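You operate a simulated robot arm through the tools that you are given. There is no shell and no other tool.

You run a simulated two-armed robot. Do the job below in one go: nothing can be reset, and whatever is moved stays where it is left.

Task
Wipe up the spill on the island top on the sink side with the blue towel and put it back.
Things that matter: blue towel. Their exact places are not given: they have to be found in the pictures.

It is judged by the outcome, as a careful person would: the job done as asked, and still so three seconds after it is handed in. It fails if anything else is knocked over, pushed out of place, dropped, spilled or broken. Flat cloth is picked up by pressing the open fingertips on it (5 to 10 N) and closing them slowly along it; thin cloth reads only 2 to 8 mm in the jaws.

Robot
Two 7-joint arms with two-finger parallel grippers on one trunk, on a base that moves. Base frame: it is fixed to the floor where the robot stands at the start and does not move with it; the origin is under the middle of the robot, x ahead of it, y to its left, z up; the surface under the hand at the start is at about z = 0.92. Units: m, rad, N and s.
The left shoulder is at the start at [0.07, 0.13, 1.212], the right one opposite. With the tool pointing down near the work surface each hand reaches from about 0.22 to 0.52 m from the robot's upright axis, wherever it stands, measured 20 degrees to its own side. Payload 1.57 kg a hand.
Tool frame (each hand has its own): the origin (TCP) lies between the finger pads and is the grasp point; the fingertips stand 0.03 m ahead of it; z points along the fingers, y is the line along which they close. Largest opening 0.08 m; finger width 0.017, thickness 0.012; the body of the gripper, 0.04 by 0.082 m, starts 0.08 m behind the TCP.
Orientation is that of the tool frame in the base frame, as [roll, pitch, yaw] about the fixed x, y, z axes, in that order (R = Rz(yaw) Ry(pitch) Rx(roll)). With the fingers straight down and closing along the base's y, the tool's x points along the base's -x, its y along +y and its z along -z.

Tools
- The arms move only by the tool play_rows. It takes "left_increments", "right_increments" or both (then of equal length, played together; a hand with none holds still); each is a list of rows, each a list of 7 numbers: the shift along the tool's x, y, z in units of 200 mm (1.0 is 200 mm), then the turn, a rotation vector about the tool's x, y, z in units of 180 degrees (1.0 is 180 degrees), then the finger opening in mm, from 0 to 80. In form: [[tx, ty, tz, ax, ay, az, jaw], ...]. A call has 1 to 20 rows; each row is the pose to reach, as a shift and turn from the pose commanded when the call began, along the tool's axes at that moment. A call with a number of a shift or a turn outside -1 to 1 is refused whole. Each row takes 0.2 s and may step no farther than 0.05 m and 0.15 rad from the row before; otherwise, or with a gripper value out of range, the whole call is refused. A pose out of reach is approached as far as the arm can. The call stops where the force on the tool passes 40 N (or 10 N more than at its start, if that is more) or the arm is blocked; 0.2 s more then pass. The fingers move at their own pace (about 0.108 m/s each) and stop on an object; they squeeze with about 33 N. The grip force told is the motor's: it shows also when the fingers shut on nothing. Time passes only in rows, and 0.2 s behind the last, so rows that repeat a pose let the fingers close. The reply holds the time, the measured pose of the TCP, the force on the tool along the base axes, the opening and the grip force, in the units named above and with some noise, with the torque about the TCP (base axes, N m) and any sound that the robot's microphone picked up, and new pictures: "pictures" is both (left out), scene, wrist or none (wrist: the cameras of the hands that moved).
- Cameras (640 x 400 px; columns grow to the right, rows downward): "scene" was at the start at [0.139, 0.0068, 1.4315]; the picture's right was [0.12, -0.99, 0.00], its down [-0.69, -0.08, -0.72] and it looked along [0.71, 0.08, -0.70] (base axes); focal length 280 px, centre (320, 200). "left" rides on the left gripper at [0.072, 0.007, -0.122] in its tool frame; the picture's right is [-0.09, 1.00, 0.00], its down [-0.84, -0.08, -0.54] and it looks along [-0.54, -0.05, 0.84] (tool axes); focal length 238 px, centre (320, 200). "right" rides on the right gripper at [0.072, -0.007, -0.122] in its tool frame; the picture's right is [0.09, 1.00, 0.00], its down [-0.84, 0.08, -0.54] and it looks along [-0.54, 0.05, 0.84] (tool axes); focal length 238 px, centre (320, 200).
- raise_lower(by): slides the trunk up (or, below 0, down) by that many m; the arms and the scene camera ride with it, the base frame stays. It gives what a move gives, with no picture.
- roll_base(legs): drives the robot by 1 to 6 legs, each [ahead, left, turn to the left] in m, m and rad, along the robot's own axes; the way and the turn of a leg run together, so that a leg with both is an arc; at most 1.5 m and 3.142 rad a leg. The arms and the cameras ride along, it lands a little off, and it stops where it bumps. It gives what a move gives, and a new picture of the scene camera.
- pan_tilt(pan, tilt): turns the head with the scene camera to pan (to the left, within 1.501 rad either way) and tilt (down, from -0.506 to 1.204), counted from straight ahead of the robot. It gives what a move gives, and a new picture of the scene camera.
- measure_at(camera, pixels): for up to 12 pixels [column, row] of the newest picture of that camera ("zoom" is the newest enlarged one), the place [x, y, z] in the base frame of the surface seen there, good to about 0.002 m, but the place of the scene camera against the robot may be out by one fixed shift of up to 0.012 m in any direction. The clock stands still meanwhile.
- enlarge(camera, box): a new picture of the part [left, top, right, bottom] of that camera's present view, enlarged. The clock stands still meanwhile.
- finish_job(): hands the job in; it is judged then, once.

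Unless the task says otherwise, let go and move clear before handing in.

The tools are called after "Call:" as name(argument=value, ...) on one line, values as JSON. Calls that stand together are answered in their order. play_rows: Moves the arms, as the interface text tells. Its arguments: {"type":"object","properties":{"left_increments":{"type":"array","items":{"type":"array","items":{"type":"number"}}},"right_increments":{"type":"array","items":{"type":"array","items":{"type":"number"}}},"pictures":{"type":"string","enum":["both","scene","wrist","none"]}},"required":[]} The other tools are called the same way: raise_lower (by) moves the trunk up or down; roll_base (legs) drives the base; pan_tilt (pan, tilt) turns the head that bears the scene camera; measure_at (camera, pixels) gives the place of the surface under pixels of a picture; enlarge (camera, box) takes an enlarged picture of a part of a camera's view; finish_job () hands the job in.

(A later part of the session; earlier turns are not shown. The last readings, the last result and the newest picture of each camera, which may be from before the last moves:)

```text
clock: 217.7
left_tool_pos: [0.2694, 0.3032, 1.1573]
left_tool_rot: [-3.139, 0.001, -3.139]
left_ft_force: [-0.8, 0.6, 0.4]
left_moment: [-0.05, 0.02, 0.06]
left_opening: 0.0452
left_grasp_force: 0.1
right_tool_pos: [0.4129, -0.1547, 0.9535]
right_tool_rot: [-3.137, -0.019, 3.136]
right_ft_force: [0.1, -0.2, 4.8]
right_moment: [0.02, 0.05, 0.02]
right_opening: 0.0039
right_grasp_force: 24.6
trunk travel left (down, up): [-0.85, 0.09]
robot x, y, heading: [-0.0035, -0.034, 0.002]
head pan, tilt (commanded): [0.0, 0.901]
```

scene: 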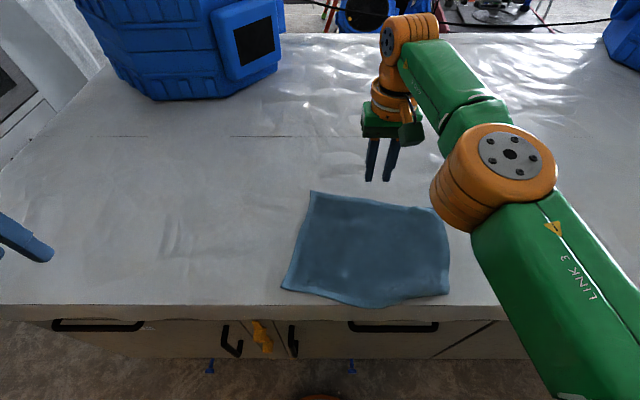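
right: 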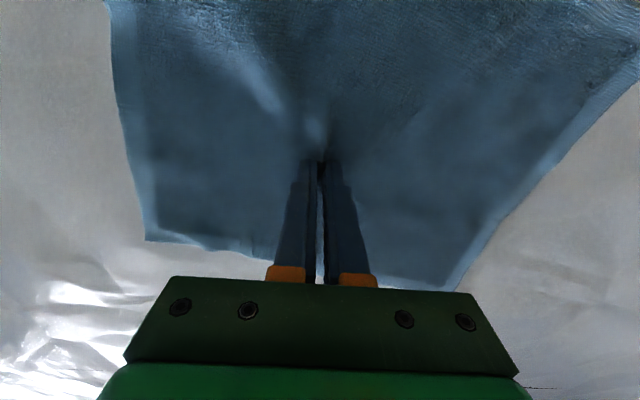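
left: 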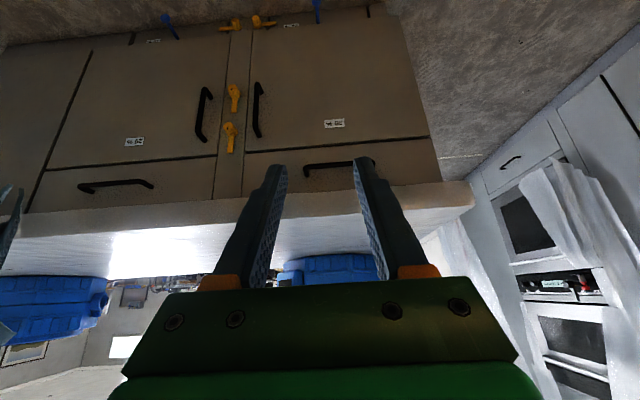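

Held (3.9 mm). I ease off and slide the towel 7 cm away from me along the top.

Call:
play_rows(right_increments=[[0, 0, -0.015, 0, 0, 0, 0], [-0.06, 0, -0.015, 0, 0, 0, 0], [-0.12, 0, -0.015, 0, 0, 0, 0], [-0.18, 0, -0.015, 0, 0, 0, 0], [-0.24, 0, -0.015, 0, 0, 0, 0], [-0.3, 0, -0.015, 0, 0, 0, 0], [-0.35, 0, -0.015, 0, 0, 0, 0], [-0.35, 0, -0.015, 0, 0, 0, 0]], pictures="both")

Call:
enlarge(camera="scene", box=[240, 150, 500, 312])

```text
clock: 219.5
left_tool_pos: [0.2699, 0.3029, 1.1573]
left_tool_rot: [-3.141, 0.003, -3.14]
left_ft_force: [0.4, 0.7, -0.6]
left_moment: [0.0, 0.01, 0.0]
left_opening: 0.0451
left_grasp_force: 0.0
right_tool_pos: [0.4787, -0.1534, 0.9562]
right_tool_rot: [-3.14, -0.02, 3.137]
right_ft_force: [-0.2, -1.0, 0.0]
right_moment: [-0.01, 0.03, 0.02]
right_opening: 0.0039
right_grasp_force: 24.4
right hand out of reach, approached as far as the arm can: row 7, 8
trunk travel left (down, up): [-0.85, 0.09]
robot x, y, heading: [-0.0008, -0.0354, 0.007]
head pan, tilt (commanded): [0.0, 0.901]
```

scene: 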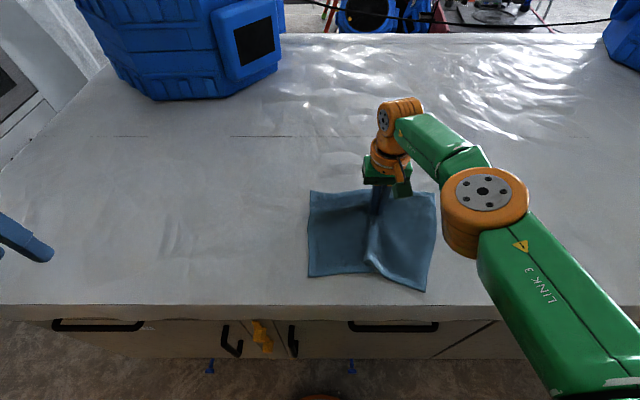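
right: 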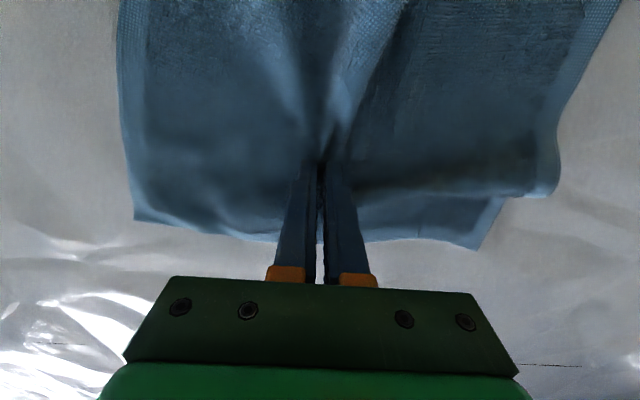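

```text
2.46 times, centred on (370, 231) of scene
```

zoom: 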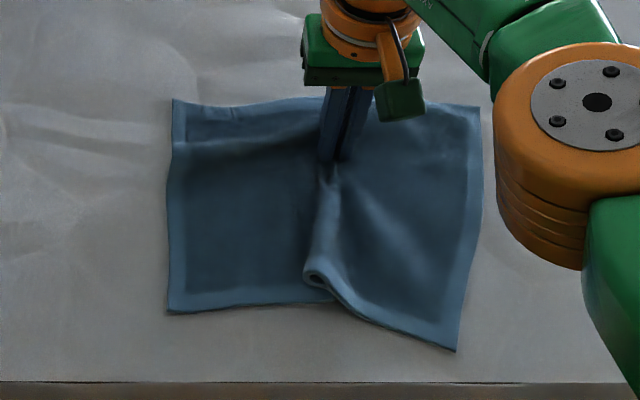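

It moved well; a ridge runs from the pinch to the near hem at zoom (315, 275). I release and measure the corners.

Call:
play_rows(right_increments=[[0, 0, 0.005, 0, 0, 0, 8], [0, 0, 0.005, 0, 0, 0, 18], [0, 0, 0, 0, 0, 0, 28], [0, 0, -0.1, 0, 0, 0, 28], [0, 0, -0.3, 0, 0, 0, 28], [0, -0.1, -0.5, 0, 0, 0, 28], [0, -0.3, -0.6, 0, 0, 0, 28], [0, -0.5, -0.6, 0, 0, 0, 28]], pictures="both")

Call:
enlarge(camera="scene", box=[260, 160, 480, 298])

Call:
measure_at(camera="zoom", pixels=[[148, 95], [490, 100], [465, 370], [145, 330], [310, 300], [310, 330], [250, 310], [390, 330], [320, 100], [200, 150], [320, 180], [400, 180]])

```text
clock: 221.3
left_tool_pos: [0.27, 0.3008, 1.1586]
left_tool_rot: [3.14, -0.001, -3.14]
left_ft_force: [0.5, 0.1, -0.1]
left_moment: [0.04, 0.0, -0.01]
left_opening: 0.0449
left_grasp_force: 0.1
right_tool_pos: [0.4772, -0.2565, 1.0738]
right_tool_rot: [-3.141, -0.02, 3.133]
right_ft_force: [-0.5, -0.3, -1.2]
right_moment: [0.02, 0.02, 0.01]
right_opening: 0.0279
right_grasp_force: 0.1
trunk travel left (down, up): [-0.85, 0.09]
robot x, y, heading: [0.001, -0.033, 0.002]
head pan, tilt (commanded): [0.0, 0.901]
```

scene: 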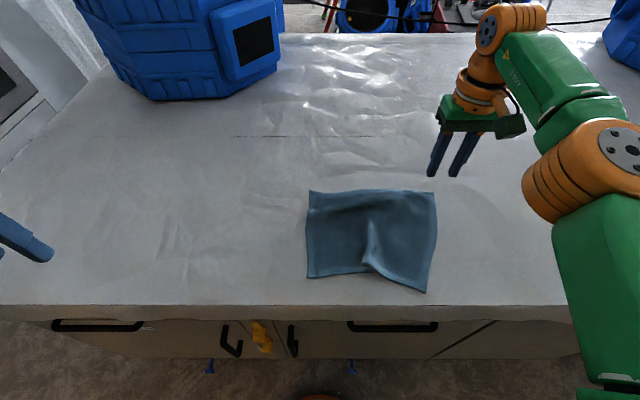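
right: 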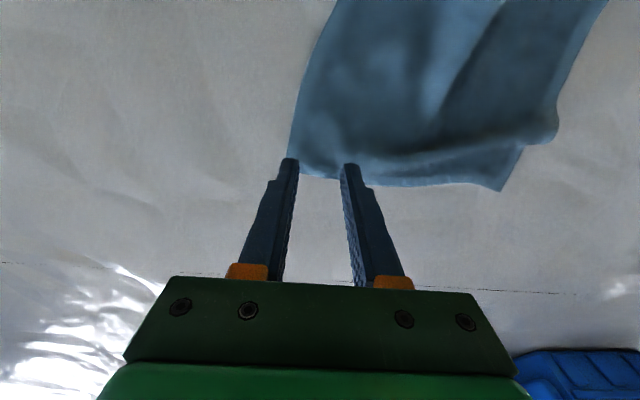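

```text
2.90 times, centred on (370, 229) of scene
```

zoom: 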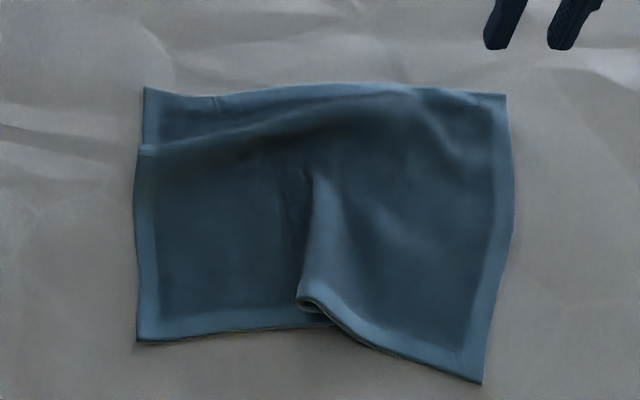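

```text
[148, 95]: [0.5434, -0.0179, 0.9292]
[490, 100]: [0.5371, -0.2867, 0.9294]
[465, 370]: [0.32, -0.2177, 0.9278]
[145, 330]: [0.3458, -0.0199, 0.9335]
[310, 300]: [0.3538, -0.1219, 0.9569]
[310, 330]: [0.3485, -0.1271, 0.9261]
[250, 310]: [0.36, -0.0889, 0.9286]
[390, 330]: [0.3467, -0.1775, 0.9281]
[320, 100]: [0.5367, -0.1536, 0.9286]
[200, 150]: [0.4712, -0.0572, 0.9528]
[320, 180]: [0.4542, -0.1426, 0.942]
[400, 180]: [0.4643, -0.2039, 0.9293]
```

Corners now: far edge x≈0.545, near-right (0.314, -0.228), near-left (0.345, -0.016). I'll first pull the near-right corner to the right to flatten the ridge.

Call:
play_rows(right_increments=[[0.14, 0.04, 0.05, 0, 0, 0, 26], [0.28, 0.08, 0.12, 0, 0, 0, 26], [0.42, 0.13, 0.2, 0, 0, 0, 26], [0.56, 0.17, 0.3, 0, 0, 0, 26], [0.695, 0.2175, 0.4, 0, 0, 0, 26], [0.695, 0.2175, 0.5, 0, 0, 0, 26], [0.695, 0.2175, 0.54, 0, 0, 0, 26]], pictures="wrist")

Call:
enlarge(camera="right", box=[160, 60, 480, 260])

```text
clock: 222.9
left_tool_pos: [0.2704, 0.303, 1.1571]
left_tool_rot: [-3.14, 0.0, -3.14]
left_ft_force: [-0.3, 0.3, 0.1]
left_moment: [-0.01, 0.04, 0.04]
left_opening: 0.0453
left_grasp_force: 0.0
right_tool_pos: [0.3408, -0.2096, 0.9692]
right_tool_rot: [-3.139, -0.021, 3.134]
right_ft_force: [0.0, 0.6, 1.0]
right_moment: [0.01, -0.01, -0.03]
right_opening: 0.0259
right_grasp_force: 0.1
trunk travel left (down, up): [-0.85, 0.09]
robot x, y, heading: [0.0008, -0.0382, 0.001]
head pan, tilt (commanded): [0.0, 0.901]
```

right: 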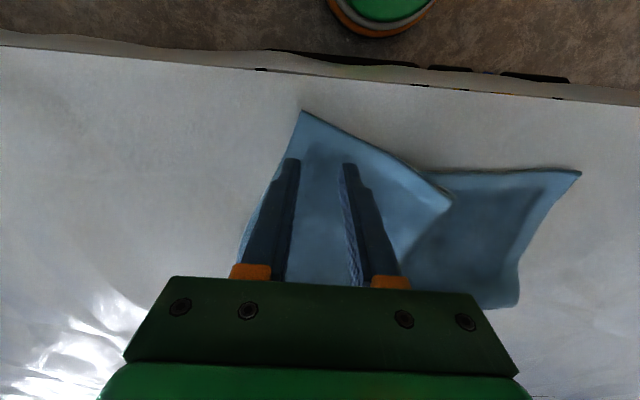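

```text
2.00 times, centred on (320, 160) of right
```

zoom: 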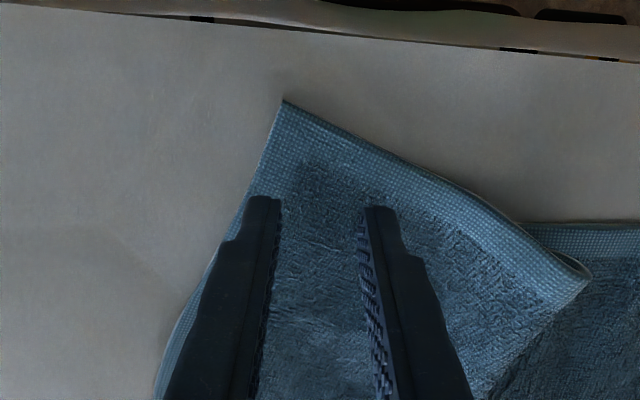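

The fingertips are over the near-right corner. I press and pinch.

Call:
play_rows(right_increments=[[0, 0, 0.04, 0, 0, 0, 26], [0, 0, 0.07, 0, 0, 0, 26], [0, 0, 0.08, 0, 0, 0, 26]], pictures="none")

```text
clock: 223.7
left_tool_pos: [0.269, 0.3035, 1.1582]
left_tool_rot: [-3.141, 0.002, -3.14]
left_ft_force: [-0.5, 0.7, 0.4]
left_moment: [0.0, 0.01, 0.01]
left_opening: 0.0449
left_grasp_force: 0.1
right_tool_pos: [0.3388, -0.2094, 0.9532]
right_tool_rot: [-3.139, -0.018, 3.135]
right_ft_force: [0.3, -0.3, 3.8]
right_moment: [-0.05, 0.01, -0.01]
right_opening: 0.0259
right_grasp_force: 0.1
trunk travel left (down, up): [-0.85, 0.09]
robot x, y, heading: [-0.0008, -0.0343, -0.001]
head pan, tilt (commanded): [0.0, 0.901]
```

Call:
play_rows(right_increments=[[0, 0, 0.005, 0, 0, 0, 23], [0, 0, 0.005, 0, 0, 0, 20], [0, 0, 0.005, 0, 0, 0, 17], [0, 0, 0.005, 0, 0, 0, 14], [0, 0, 0.005, 0, 0, 0, 11], [0, 0, 0.005, 0, 0, 0, 8], [0, 0, 0.005, 0, 0, 0, 4], [0, 0, 0.005, 0, 0, 0, 0], [0, 0, 0.005, 0, 0, 0, 0], [0, 0, -0.01, 0, 0, 0, 0]], pictures="none")

Call:
play_rows(right_increments=[[0, -0.05, -0.005, 0, 0, 0, 0], [-0.02, -0.12, -0.005, 0, 0, 0, 0], [-0.05, -0.19, -0.005, 0, 0, 0, 0], [-0.08, -0.26, -0.005, 0, 0, 0, 0], [-0.1, -0.32, -0.005, 0, 0, 0, 0], [-0.1, -0.34, -0.005, 0, 0, 0, 0]], pictures="both")

Call:
enlarge(camera="scene", box=[260, 160, 480, 298])

```text
clock: 225.9
left_tool_pos: [0.2702, 0.3035, 1.1572]
left_tool_rot: [-3.14, 0.0, -3.139]
left_ft_force: [0.5, -0.5, 0.4]
left_moment: [-0.02, -0.02, 0.0]
left_opening: 0.0453
left_grasp_force: 0.0
right_tool_pos: [0.3408, -0.2099, 0.9549]
right_tool_rot: [-3.14, -0.022, 3.133]
right_ft_force: [0.2, -0.7, 0.6]
right_moment: [0.0, 0.02, -0.02]
right_opening: 0.0039
right_grasp_force: 24.6
trunk travel left (down, up): [-0.85, 0.09]
robot x, y, heading: [0.0006, -0.0333, 0.002]
head pan, tilt (commanded): [0.0, 0.901]
```

```text
clock: 227.3
left_tool_pos: [0.2695, 0.3022, 1.1569]
left_tool_rot: [-3.14, 0.001, -3.141]
left_ft_force: [-0.4, 0.7, 0.3]
left_moment: [-0.01, -0.02, 0.02]
left_opening: 0.0451
left_grasp_force: 0.1
right_tool_pos: [0.3595, -0.278, 0.9568]
right_tool_rot: [-3.14, -0.021, 3.135]
right_ft_force: [0.1, -0.6, -0.8]
right_moment: [0.04, -0.01, -0.03]
right_opening: 0.0035
right_grasp_force: 24.6
trunk travel left (down, up): [-0.85, 0.09]
robot x, y, heading: [-0.004, -0.0331, 0.001]
head pan, tilt (commanded): [0.0, 0.901]
```

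scene: 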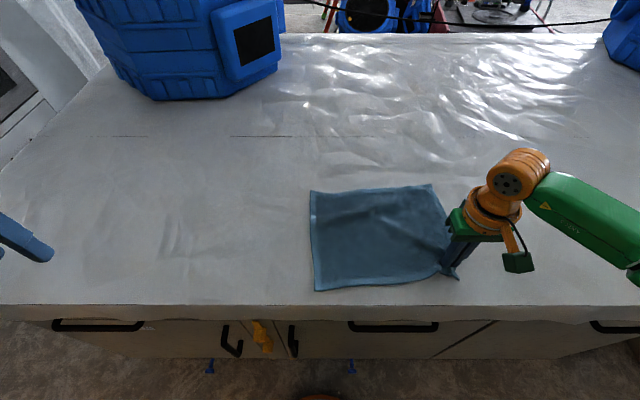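
right: 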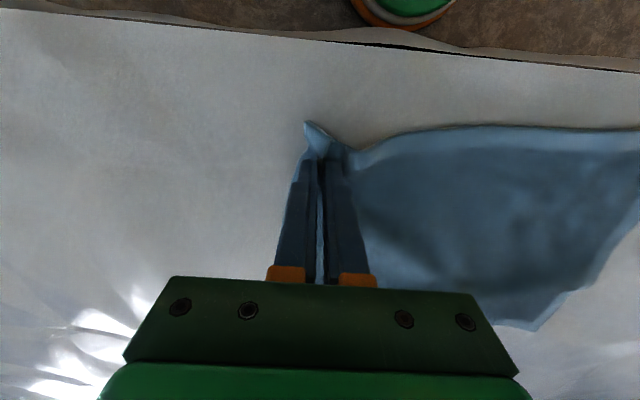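

```text
2.90 times, centred on (370, 229) of scene
```

zoom: 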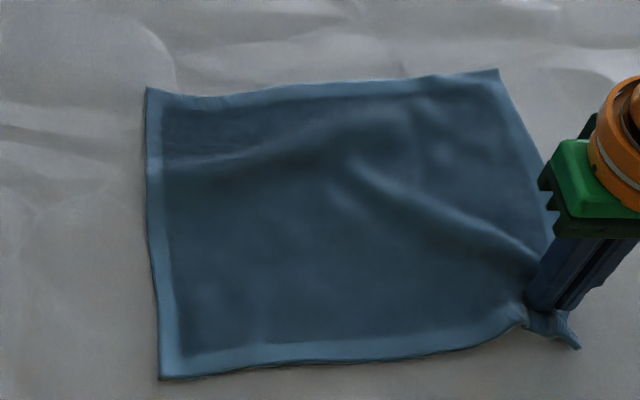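

Nearly perfect again. I release this corner and measure the corners against the original.

Call:
play_rows(right_increments=[[0, 0, 0.005, 0, 0, 0, 8], [0, 0, 0.005, 0, 0, 0, 18], [0, 0, 0, 0, 0, 0, 28], [0, 0, -0.1, 0, 0, 0, 28], [0, 0, -0.3, 0, 0, 0, 28], [0, -0.1, -0.5, 0, 0, 0, 28]], pictures="none")

Call:
pan_tilt(pan=0.0, tilt=0.9)

Call:
enlarge(camera="scene", box=[270, 160, 490, 298])

Call:
measure_at(camera="zoom", pixels=[[120, 93], [468, 75], [130, 375], [540, 330], [300, 95], [320, 355], [320, 200], [300, 150], [430, 230]])

```text
clock: 228.7
left_tool_pos: [0.2708, 0.3026, 1.1579]
left_tool_rot: [-3.139, 0.001, -3.141]
left_ft_force: [-0.2, 0.7, -0.6]
left_moment: [0.02, 0.03, -0.02]
left_opening: 0.0452
left_grasp_force: 0.2
right_tool_pos: [0.3618, -0.2964, 1.057]
right_tool_rot: [-3.139, -0.021, 3.134]
right_ft_force: [-0.2, -0.6, 1.1]
right_moment: [-0.01, 0.01, 0.01]
right_opening: 0.0281
right_grasp_force: 0.0
trunk travel left (down, up): [-0.85, 0.09]
robot x, y, heading: [0.0003, -0.0335, 0.004]
head pan, tilt (commanded): [0.0, 0.901]
```

```text
clock: 229.3
left_tool_pos: [0.2693, 0.3022, 1.1574]
left_tool_rot: [-3.141, 0.0, -3.14]
left_ft_force: [0.3, -0.1, 0.1]
left_moment: [0.0, -0.01, 0.04]
left_opening: 0.045
left_grasp_force: 0.1
right_tool_pos: [0.3608, -0.2974, 1.0556]
right_tool_rot: [-3.141, -0.021, 3.135]
right_ft_force: [0.4, 1.0, -0.1]
right_moment: [0.02, -0.02, -0.02]
right_opening: 0.0281
right_grasp_force: 0.1
trunk travel left (down, up): [-0.85, 0.09]
robot x, y, heading: [-0.001, -0.0343, 0.001]
head pan, tilt (commanded): [0.0, 0.901]
```

scene: 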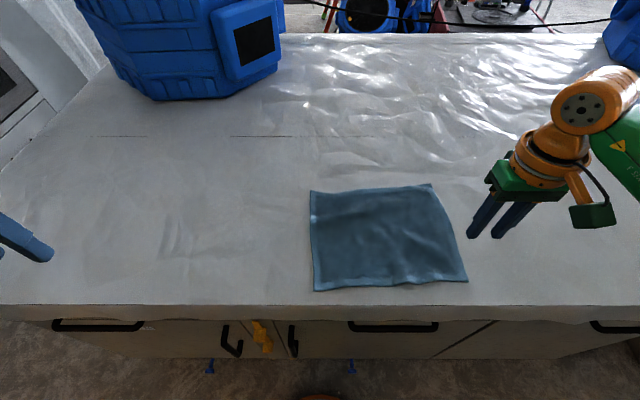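

```text
2.90 times, centred on (380, 229) of scene
```

zoom: 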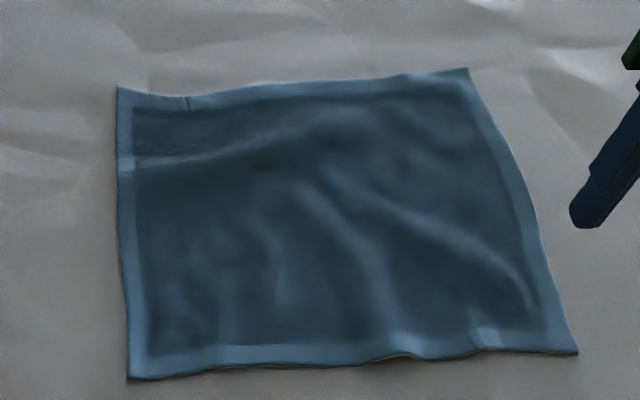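

```text
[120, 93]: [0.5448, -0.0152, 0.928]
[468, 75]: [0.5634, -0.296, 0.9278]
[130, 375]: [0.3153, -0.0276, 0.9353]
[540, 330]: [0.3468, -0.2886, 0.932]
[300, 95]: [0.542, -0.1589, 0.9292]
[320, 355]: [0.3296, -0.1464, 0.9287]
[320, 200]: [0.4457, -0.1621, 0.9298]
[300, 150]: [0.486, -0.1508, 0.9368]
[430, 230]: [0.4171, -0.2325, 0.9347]
```

It lies flat, with its centre about (0.439, -0.162): 5 cm nearer and 2 cm farther right than at first. To slide it the last bit from a grip near the far hem I need a few cm more reach, so I look down to check the clearance between base and cabinet.

Call:
pan_tilt(pan=0.0, tilt=1.2)

Call:
measure_at(camera="scene", pixels=[[320, 250], [320, 270], [320, 300], [320, 330], [320, 360], [320, 385], [200, 350], [450, 350]])

```text
clock: 230.1
left_tool_pos: [0.2689, 0.3034, 1.158]
left_tool_rot: [-3.14, 0.0, -3.14]
left_ft_force: [0.0, -0.3, 0.4]
left_moment: [0.01, -0.01, 0.01]
left_opening: 0.045
left_grasp_force: 0.0
right_tool_pos: [0.3611, -0.2965, 1.0565]
right_tool_rot: [-3.14, -0.022, 3.136]
right_ft_force: [-0.1, 0.0, 0.6]
right_moment: [0.0, 0.0, -0.03]
right_opening: 0.0283
right_grasp_force: 0.0
trunk travel left (down, up): [-0.85, 0.09]
robot x, y, heading: [-0.0005, -0.0336, 0.001]
head pan, tilt (commanded): [0.0, 1.201]
```

scene: 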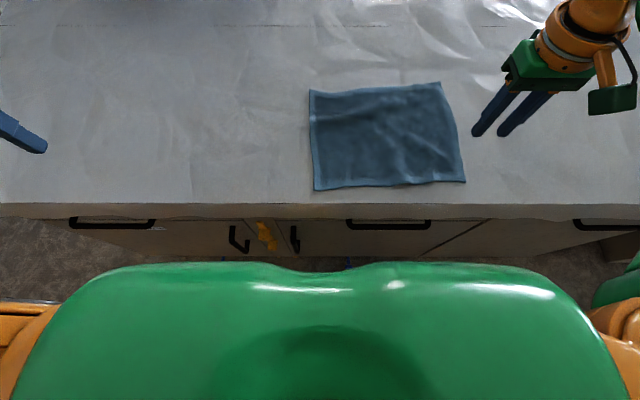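

```text
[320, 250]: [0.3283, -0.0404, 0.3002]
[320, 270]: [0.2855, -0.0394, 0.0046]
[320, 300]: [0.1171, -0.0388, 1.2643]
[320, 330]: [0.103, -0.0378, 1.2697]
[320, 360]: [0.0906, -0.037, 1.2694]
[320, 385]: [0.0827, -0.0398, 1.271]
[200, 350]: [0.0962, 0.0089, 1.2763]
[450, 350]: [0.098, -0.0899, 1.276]
```

The base front is hidden, so I won't risk driving closer. Since pressed fingertips drag the cloth along the top, I'll instead press with wide-open fingers at its middle and slide it the last centimetres without pleating it.

Call:
pan_tilt(pan=0.0, tilt=0.9)

Call:
play_rows(right_increments=[[-0.07, 0.15, 0, 0, 0, 0, 80], [-0.14, 0.3, 0, 0, 0, 0, 80], [-0.21, 0.45, 0.05, 0, 0, 0, 80], [-0.28, 0.6, 0.15, 0, 0, 0, 80], [-0.33, 0.68, 0.28, 0, 0, 0, 80], [-0.33, 0.68, 0.4, 0, 0, 0, 80], [-0.33, 0.68, 0.47, 0, 0, 0, 80], [-0.33, 0.68, 0.48, 0, 0, 0, 80]], pictures="wrist")

```text
clock: 230.9
left_tool_pos: [0.2706, 0.3031, 1.1579]
left_tool_rot: [-3.141, -0.002, -3.138]
left_ft_force: [-0.2, 0.0, 0.0]
left_moment: [-0.01, -0.01, 0.01]
left_opening: 0.045
left_grasp_force: 0.1
right_tool_pos: [0.3619, -0.2972, 1.0568]
right_tool_rot: [-3.141, -0.021, 3.134]
right_ft_force: [-0.1, -0.9, 0.4]
right_moment: [0.06, 0.0, 0.01]
right_opening: 0.028
right_grasp_force: 0.1
trunk travel left (down, up): [-0.85, 0.09]
robot x, y, heading: [-0.0047, -0.0358, -0.0]
head pan, tilt (commanded): [0.0, 0.901]
```

scene: 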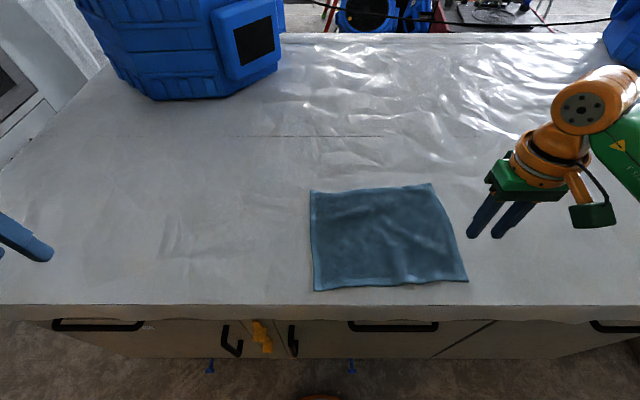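

```text
clock: 232.7
left_tool_pos: [0.271, 0.303, 1.1566]
left_tool_rot: [-3.139, 0.001, -3.141]
left_ft_force: [-0.7, -0.1, -0.3]
left_moment: [0.01, 0.0, 0.0]
left_opening: 0.0449
left_grasp_force: 0.0
right_tool_pos: [0.4265, -0.1633, 0.9574]
right_tool_rot: [-3.14, -0.021, 3.134]
right_ft_force: [0.3, -0.4, -0.8]
right_moment: [-0.01, 0.02, 0.0]
right_opening: 0.0801
right_grasp_force: 0.1
trunk travel left (down, up): [-0.85, 0.09]
robot x, y, heading: [-0.0014, -0.0321, -0.001]
head pan, tilt (commanded): [0.0, 0.901]
```

right: 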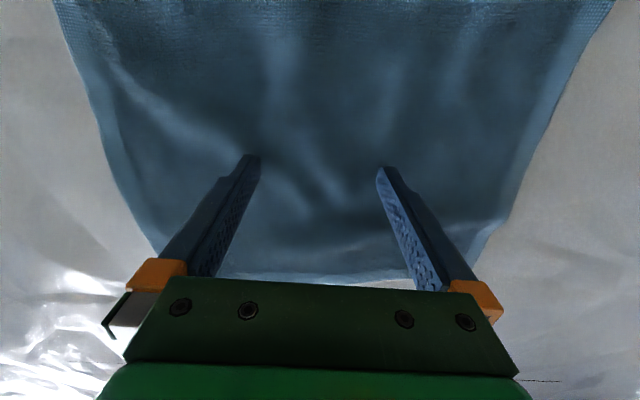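

The open fingertips hover just above the cloth. I press down to about 6 N.

Call:
play_rows(right_increments=[[0, 0, 0.012, 0, 0, 0, 80], [0, 0, 0.022, 0, 0, 0, 80], [0, 0, 0.024, 0, 0, 0, 80]], pictures="none")

```text
clock: 233.5
left_tool_pos: [0.2698, 0.3028, 1.157]
left_tool_rot: [-3.141, 0.001, -3.141]
left_ft_force: [-0.4, 1.0, 0.5]
left_moment: [0.02, -0.01, 0.01]
left_opening: 0.0448
left_grasp_force: 0.1
right_tool_pos: [0.4248, -0.1632, 0.9544]
right_tool_rot: [-3.141, -0.021, 3.133]
right_ft_force: [0.5, -0.4, 2.8]
right_moment: [-0.03, -0.01, -0.02]
right_opening: 0.0798
right_grasp_force: 0.2
trunk travel left (down, up): [-0.85, 0.09]
robot x, y, heading: [-0.0018, -0.0346, 0.003]
head pan, tilt (commanded): [0.0, 0.901]
```

Call:
play_rows(right_increments=[[0, 0, 0.008, 0, 0, 0, 80], [-0.03, 0.01, 0.01, 0, 0, 0, 80], [-0.07, 0.025, 0.01, 0, 0, 0, 80], [-0.11, 0.04, 0.01, 0, 0, 0, 80], [-0.15, 0.06, 0.01, 0, 0, 0, 80], [-0.19, 0.08, 0.01, 0, 0, 0, 80], [-0.23, 0.1, 0.01, 0, 0, 0, 80], [-0.25, 0.1, 0.01, 0, 0, 0, 80], [-0.25, 0.1, -0.1, 0, 0, 0, 80], [-0.25, 0.1, -0.3, 0, 0, 0, 80]], pictures="both")

Call:
enlarge(camera="scene", box=[270, 150, 490, 298])

```text
clock: 235.7
left_tool_pos: [0.2692, 0.3029, 1.1567]
left_tool_rot: [-3.139, 0.003, -3.14]
left_ft_force: [-0.1, -0.5, -0.2]
left_moment: [0.02, -0.03, 0.02]
left_opening: 0.0452
left_grasp_force: 0.1
right_tool_pos: [0.4761, -0.1424, 1.0125]
right_tool_rot: [-3.139, -0.02, 3.135]
right_ft_force: [0.3, 0.2, -0.5]
right_moment: [0.02, -0.02, 0.03]
right_opening: 0.0799
right_grasp_force: 0.0
trunk travel left (down, up): [-0.85, 0.09]
robot x, y, heading: [-0.0009, -0.0341, 0.002]
head pan, tilt (commanded): [0.0, 0.901]
```

scene: 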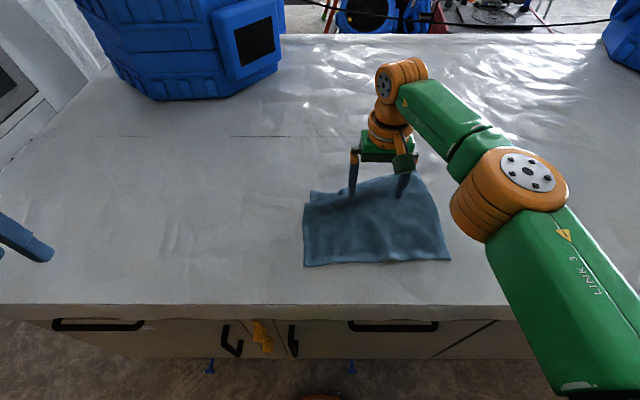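
right: 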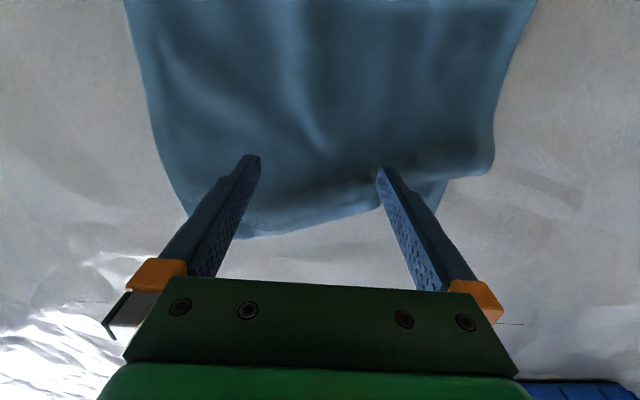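

```text
2.70 times, centred on (380, 224) of scene
```

zoom: 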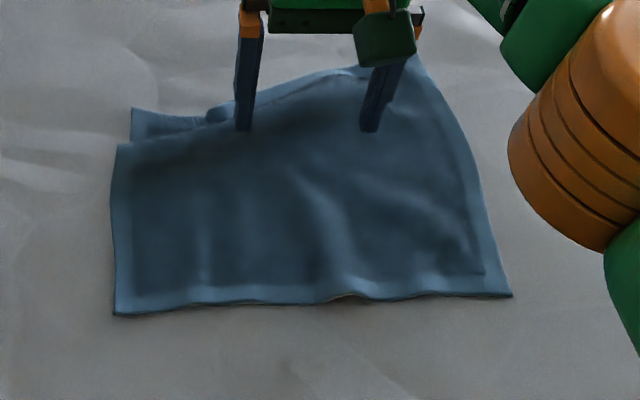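

That moved the towel as a whole, near hem now around x≈0.37; only the far-left corner lagged, leaving a small fold there. I move the hand away and measure.

Call:
play_rows(right_increments=[[0, -0.2, -0.1, 0, 0, 0, 60], [0.05, -0.4, -0.15, 0, 0, 0, 40], [0.1, -0.6, -0.2, 0, 0, 0, 40], [0.1, -0.75, -0.2, 0, 0, 0, 40]], pictures="none")

Call:
enlarge(camera="scene", box=[270, 150, 490, 288])

Call:
measure_at(camera="zoom", pixels=[[125, 125], [110, 165], [180, 130], [230, 125], [400, 60], [440, 75], [515, 318], [110, 340], [320, 330], [270, 150], [300, 220], [200, 160]])

```text
clock: 236.7
left_tool_pos: [0.2708, 0.3015, 1.1571]
left_tool_rot: [-3.141, -0.001, -3.14]
left_ft_force: [-0.5, -0.4, -0.2]
left_moment: [0.0, 0.02, 0.01]
left_opening: 0.0451
left_grasp_force: 0.1
right_tool_pos: [0.4572, -0.2945, 1.0534]
right_tool_rot: [3.14, -0.022, 3.137]
right_ft_force: [0.1, 0.6, 0.4]
right_moment: [0.04, 0.0, -0.01]
right_opening: 0.04
right_grasp_force: 0.1
trunk travel left (down, up): [-0.85, 0.09]
robot x, y, heading: [-0.002, -0.033, 0.006]
head pan, tilt (commanded): [0.0, 0.901]
```

```text
2.90 times, centred on (380, 219) of scene
```

zoom: 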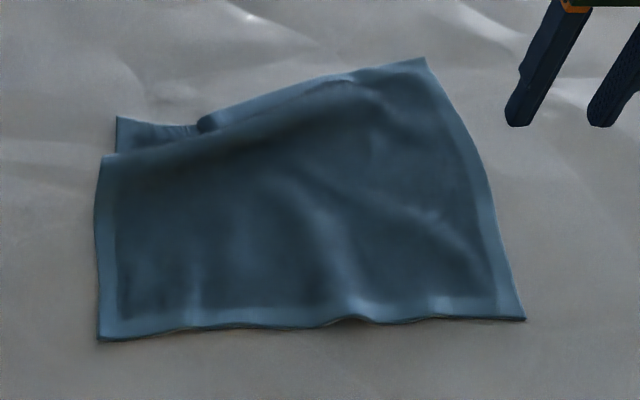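

```text
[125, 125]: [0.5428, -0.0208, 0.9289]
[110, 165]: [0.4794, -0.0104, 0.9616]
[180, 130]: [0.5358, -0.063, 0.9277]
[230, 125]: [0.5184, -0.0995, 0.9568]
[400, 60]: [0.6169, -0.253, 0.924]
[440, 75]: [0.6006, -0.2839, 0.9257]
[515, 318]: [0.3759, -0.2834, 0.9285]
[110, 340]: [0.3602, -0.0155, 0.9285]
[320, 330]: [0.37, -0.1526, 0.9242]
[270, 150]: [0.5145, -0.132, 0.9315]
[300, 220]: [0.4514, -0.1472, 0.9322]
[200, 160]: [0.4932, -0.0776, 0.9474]
```

Three corners now match the original within 1–2 cm; only the far-left corner (0.546, -0.015 instead of 0.596, 0.011) is folded short. It is beyond reach with the tool straight down, but tilting the hand forward extends the reach; I shift the base and tilt.

Call:
roll_base(legs=[[0, 0.1, 0]])

Call:
play_rows(right_increments=[[0.03, 0.16, -0.05, 0, 0, 0, 40], [0.05, 0.32, -0.05, 0, -0.04, 0, 40], [0.05, 0.48, -0.05, 0, -0.08, 0, 40], [0.05, 0.64, -0.05, 0, -0.12, 0, 40], [0.05, 0.8, -0.05, 0, -0.16, 0, 40], [0.05, 0.8, -0.05, 0, -0.19, 0, 40], [0.05, 0.8, -0.05, 0, -0.19, 0, 40]], pictures="both")

```text
clock: 237.9
left_tool_pos: [0.2703, 0.3978, 1.159]
left_tool_rot: [3.138, -0.001, -3.141]
left_ft_force: [0.3, 0.5, -0.2]
left_moment: [0.07, 0.03, 0.01]
left_opening: 0.0451
left_grasp_force: 0.2
right_tool_pos: [0.4574, -0.198, 1.0533]
right_tool_rot: [3.138, -0.021, 3.134]
right_ft_force: [0.1, -0.3, 0.5]
right_moment: [0.04, 0.01, 0.04]
right_opening: 0.0399
right_grasp_force: 0.1
trunk travel left (down, up): [-0.85, 0.09]
robot x, y, heading: [-0.0008, 0.0623, 0.001]
head pan, tilt (commanded): [0.0, 0.901]
```

scene: 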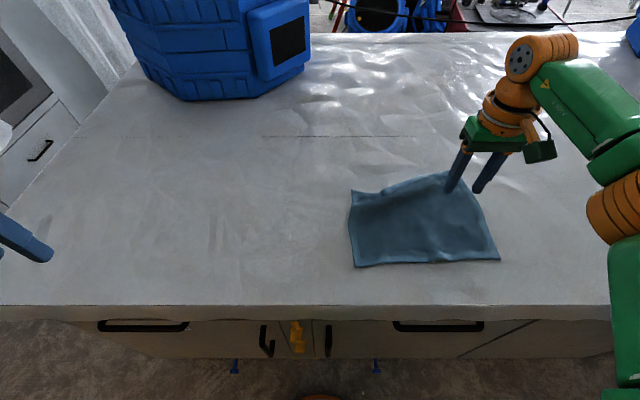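

```text
clock: 239.5
left_tool_pos: [0.2702, 0.4013, 1.1576]
left_tool_rot: [-3.139, 0.0, -3.14]
left_ft_force: [-0.2, 0.4, -0.2]
left_moment: [0.01, 0.03, 0.02]
left_opening: 0.0451
left_grasp_force: 0.1
right_tool_pos: [0.4487, -0.0329, 1.0622]
right_tool_rot: [3.14, 0.576, 3.134]
right_ft_force: [0.3, 0.0, 0.8]
right_moment: [-0.01, 0.01, -0.01]
right_opening: 0.0399
right_grasp_force: 0.0
trunk travel left (down, up): [-0.85, 0.09]
robot x, y, heading: [-0.0031, 0.0666, 0.001]
head pan, tilt (commanded): [0.0, 0.901]
```

scene: 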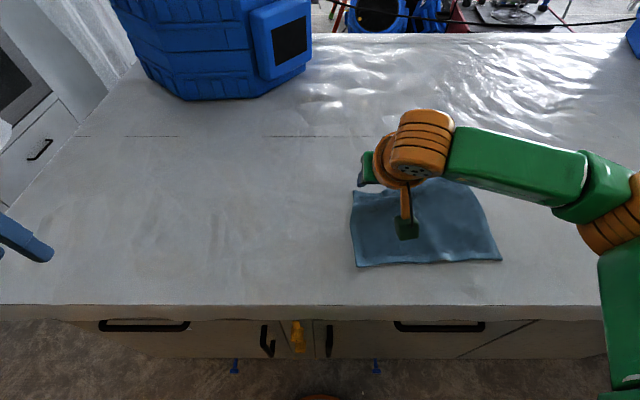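
right: 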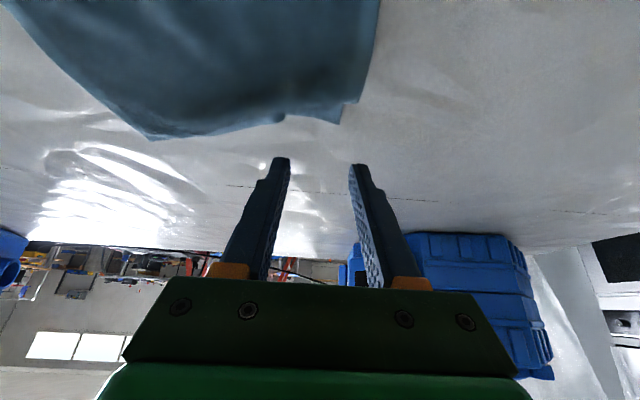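

The tilt works (33°). I bring the tilted fingertips above the far-left flap at about (0.53, -0.037).

Call:
play_rows(right_increments=[[-0.01, -0.005, 0.14, 0, 0, 0, 28], [-0.02, -0.01, 0.28, 0, 0, 0, 28], [-0.033, -0.015, 0.42, 0, 0, 0, 28], [-0.044, -0.02, 0.54, 0, 0, 0, 28], [-0.044, -0.02, 0.5475, 0, 0, 0, 28]], pictures="both")

Call:
enlarge(camera="right", box=[200, 80, 440, 240])

Call:
measure_at(camera="zoom", pixels=[[320, 150], [280, 150], [360, 150], [320, 200], [380, 180], [250, 180], [300, 100], [400, 120]])

```text
clock: 240.7
left_tool_pos: [0.2695, 0.402, 1.1583]
left_tool_rot: [-3.14, -0.001, -3.139]
left_ft_force: [0.6, -0.6, -0.6]
left_moment: [0.0, 0.0, 0.01]
left_opening: 0.0452
left_grasp_force: 0.0
right_tool_pos: [0.5155, -0.0386, 0.9753]
right_tool_rot: [-3.14, 0.577, 3.136]
right_ft_force: [-0.2, -0.1, -0.2]
right_moment: [-0.03, 0.01, 0.02]
right_opening: 0.028
right_grasp_force: 0.2
trunk travel left (down, up): [-0.85, 0.09]
robot x, y, heading: [-0.0033, 0.0614, 0.002]
head pan, tilt (commanded): [0.0, 0.901]
```

scene: 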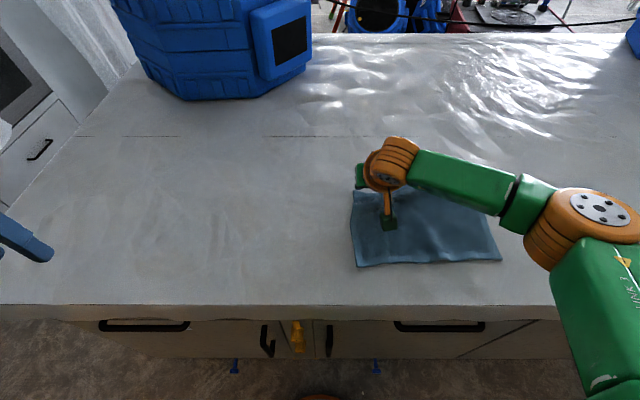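
right: 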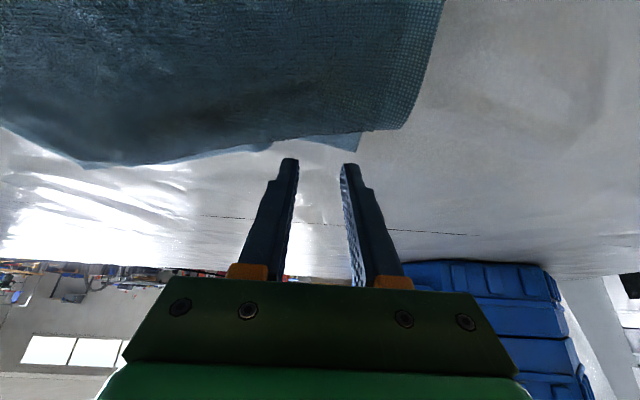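

```text
2.50 times, centred on (320, 160) of right
```

zoom: 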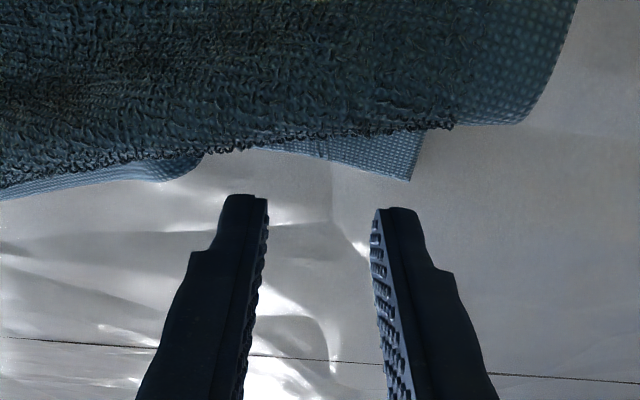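

```text
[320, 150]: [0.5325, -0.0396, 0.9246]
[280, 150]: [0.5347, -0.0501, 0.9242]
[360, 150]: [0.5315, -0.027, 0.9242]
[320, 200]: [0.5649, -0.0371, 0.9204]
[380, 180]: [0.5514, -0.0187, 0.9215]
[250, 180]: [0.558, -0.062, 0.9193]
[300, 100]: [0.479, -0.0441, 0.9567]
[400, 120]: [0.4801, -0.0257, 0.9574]
```

The far-left hem strip lies under the tips at x≈0.525–0.545. I narrow the fingers, lower onto it until they press, then push it outward.

Call:
play_rows(right_increments=[[0.015, 0.04, 0.03, 0, 0, 0, 12], [0.03, 0.04, 0.065, 0, 0, 0, 12], [0.0425, 0.04, 0.09, 0, 0, 0, 12], [0.0475, 0.04, 0.1, 0, 0, 0, 12]], pictures="wrist")

Call:
enlarge(camera="right", box=[200, 80, 440, 240])

```text
clock: 241.7
left_tool_pos: [0.2696, 0.4024, 1.1585]
left_tool_rot: [-3.141, 0.002, -3.139]
left_ft_force: [-0.2, 0.2, -0.3]
left_moment: [0.04, -0.02, 0.01]
left_opening: 0.045
left_grasp_force: 0.1
right_tool_pos: [0.5181, -0.0314, 0.9544]
right_tool_rot: [-3.138, 0.576, 3.136]
right_ft_force: [-0.8, -0.9, 1.4]
right_moment: [-0.02, -0.02, 0.0]
right_opening: 0.0119
right_grasp_force: 0.1
trunk travel left (down, up): [-0.85, 0.09]
robot x, y, heading: [-0.0024, 0.066, 0.001]
head pan, tilt (commanded): [0.0, 0.901]
```

right: 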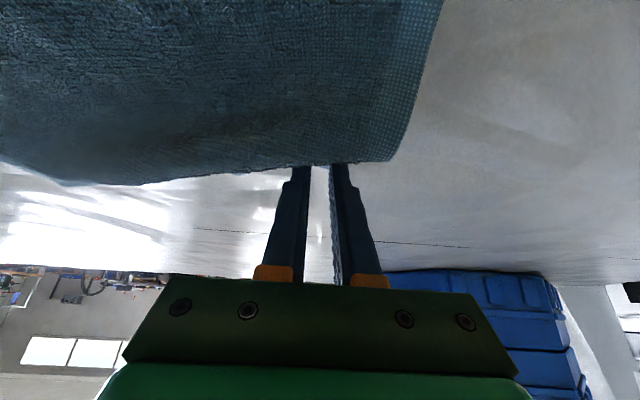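

```text
2.50 times, centred on (320, 160) of right
```

zoom: 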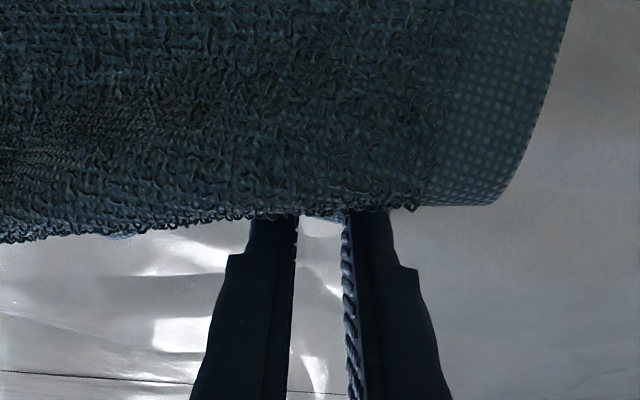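

Contact begins (1.4 N). I press 3 mm deeper and push the hem 5 cm outward.

Call:
play_rows(right_increments=[[0.01, 0, 0.016, 0, 0, 0, 12], [-0.03, 0.015, 0.043, 0, 0, 0, 12], [-0.074, 0.03, 0.071, 0, 0, 0, 12], [-0.116, 0.045, 0.098, 0, 0, 0, 12], [-0.158, 0.06, 0.125, 0, 0, 0, 12], [-0.2, 0.075, 0.152, 0, 0, 0, 12], [-0.22, 0.08, 0.165, 0, 0, 0, 12]], pictures="both")

Call:
enlarge(camera="scene", box=[320, 150, 540, 288])

```text
clock: 243.3
left_tool_pos: [0.267, 0.4034, 1.1589]
left_tool_rot: [-3.14, 0.002, -3.139]
left_ft_force: [0.5, 0.0, -0.6]
left_moment: [0.03, -0.02, 0.0]
left_opening: 0.045
left_grasp_force: 0.1
right_tool_pos: [0.5712, -0.0156, 0.9517]
right_tool_rot: [-3.137, 0.579, 3.136]
right_ft_force: [-3.0, -0.8, 8.2]
right_moment: [-0.06, 0.06, -0.01]
right_opening: 0.0119
right_grasp_force: 0.1
trunk travel left (down, up): [-0.85, 0.09]
robot x, y, heading: [-0.0003, 0.0614, 0.001]
head pan, tilt (commanded): [0.0, 0.901]
```

scene: 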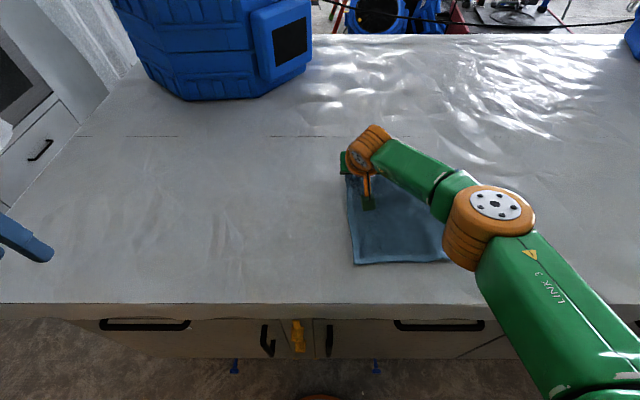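
right: 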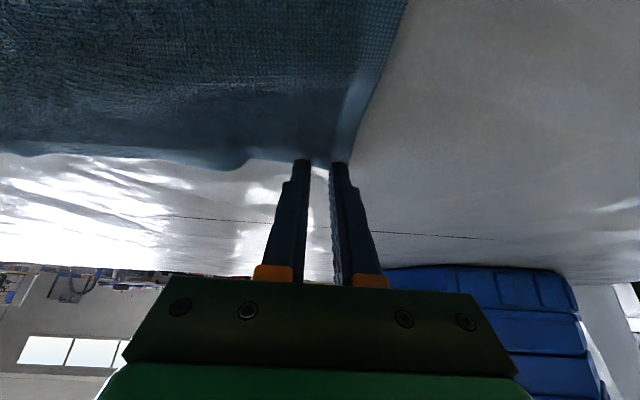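

```text
2.90 times, centred on (430, 219) of scene
```

zoom: 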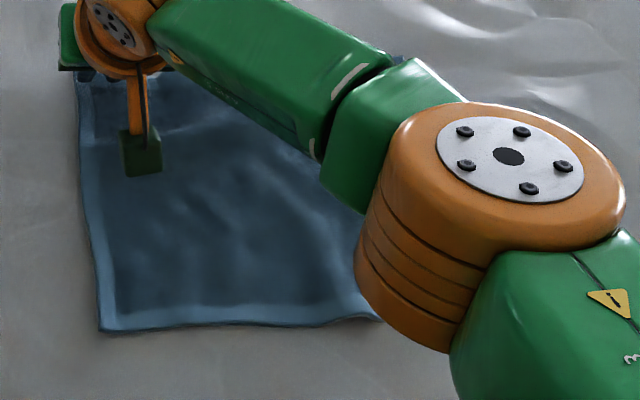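

The far-left corner is now out where it belongs. I lift straight up and retract, turning the hand upright again.

Call:
play_rows(right_increments=[[-0.05, 0, -0.08, 0, 0, 0, 12], [-0.136, 0, -0.21, 0, 0, 0, 12], [-0.2, 0, -0.35, 0, 0, 0, 20], [-0.2, -0.05, -0.55, 0, 0.04, 0, 28], [-0.2, -0.2, -0.7, 0, 0.08, 0, 28], [-0.2, -0.35, -0.75, 0, 0.12, 0, 28], [-0.2, -0.5, -0.75, 0, 0.16, 0, 28], [-0.2, -0.7, -0.75, 0, 0.19, 0, 28], [-0.2, -0.9, -0.75, 0, 0.19, 0, 28], [-0.2, -1.0, -0.75, 0, 0.19, 0, 28]], pictures="both")

Call:
enlarge(camera="scene", box=[320, 150, 540, 288])

Call:
measure_at(camera="zoom", pixels=[[90, 80], [390, 60], [440, 80], [515, 310], [105, 325], [300, 320], [250, 90], [300, 200], [200, 130]])

```text
clock: 245.5
left_tool_pos: [0.2706, 0.4028, 1.1578]
left_tool_rot: [-3.141, 0.0, -3.14]
left_ft_force: [-1.0, -0.5, -0.2]
left_moment: [-0.01, 0.02, 0.02]
left_opening: 0.0449
left_grasp_force: 0.1
right_tool_pos: [0.4708, -0.1682, 1.0909]
right_tool_rot: [-3.138, -0.022, 3.134]
right_ft_force: [0.3, 0.0, -0.6]
right_moment: [0.0, -0.01, -0.01]
right_opening: 0.028
right_grasp_force: 0.1
right hand out of reach, approached as far as the arm can: row 6, 7, 8, 9, 10
trunk travel left (down, up): [-0.85, 0.09]
robot x, y, heading: [-0.0001, 0.0659, 0.006]
head pan, tilt (commanded): [0.0, 0.901]
```

scene: 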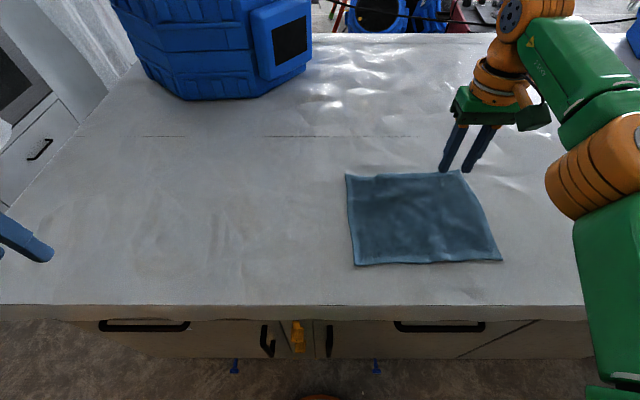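
right: 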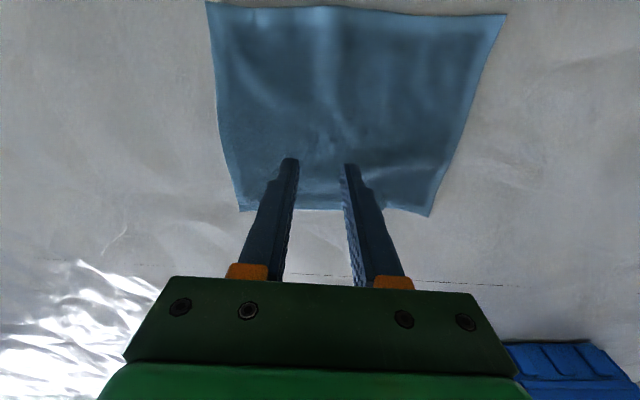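

```text
2.90 times, centred on (430, 219) of scene
```

zoom: 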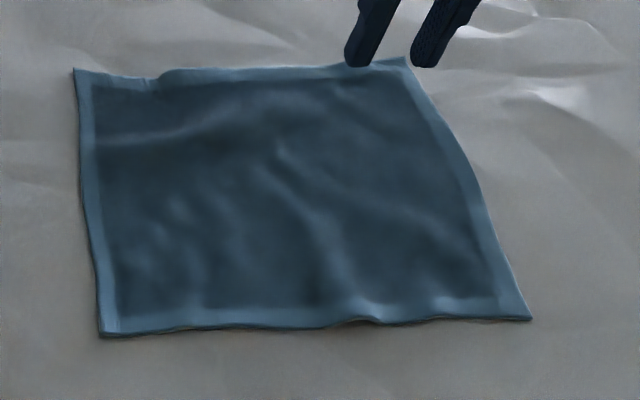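

```text
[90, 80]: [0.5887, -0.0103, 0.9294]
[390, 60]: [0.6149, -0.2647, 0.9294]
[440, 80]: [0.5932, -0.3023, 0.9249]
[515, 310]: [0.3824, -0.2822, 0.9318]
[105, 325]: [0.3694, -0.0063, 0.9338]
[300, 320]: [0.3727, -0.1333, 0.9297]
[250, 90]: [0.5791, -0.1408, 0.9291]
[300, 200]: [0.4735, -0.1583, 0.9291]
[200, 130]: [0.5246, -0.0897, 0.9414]
```

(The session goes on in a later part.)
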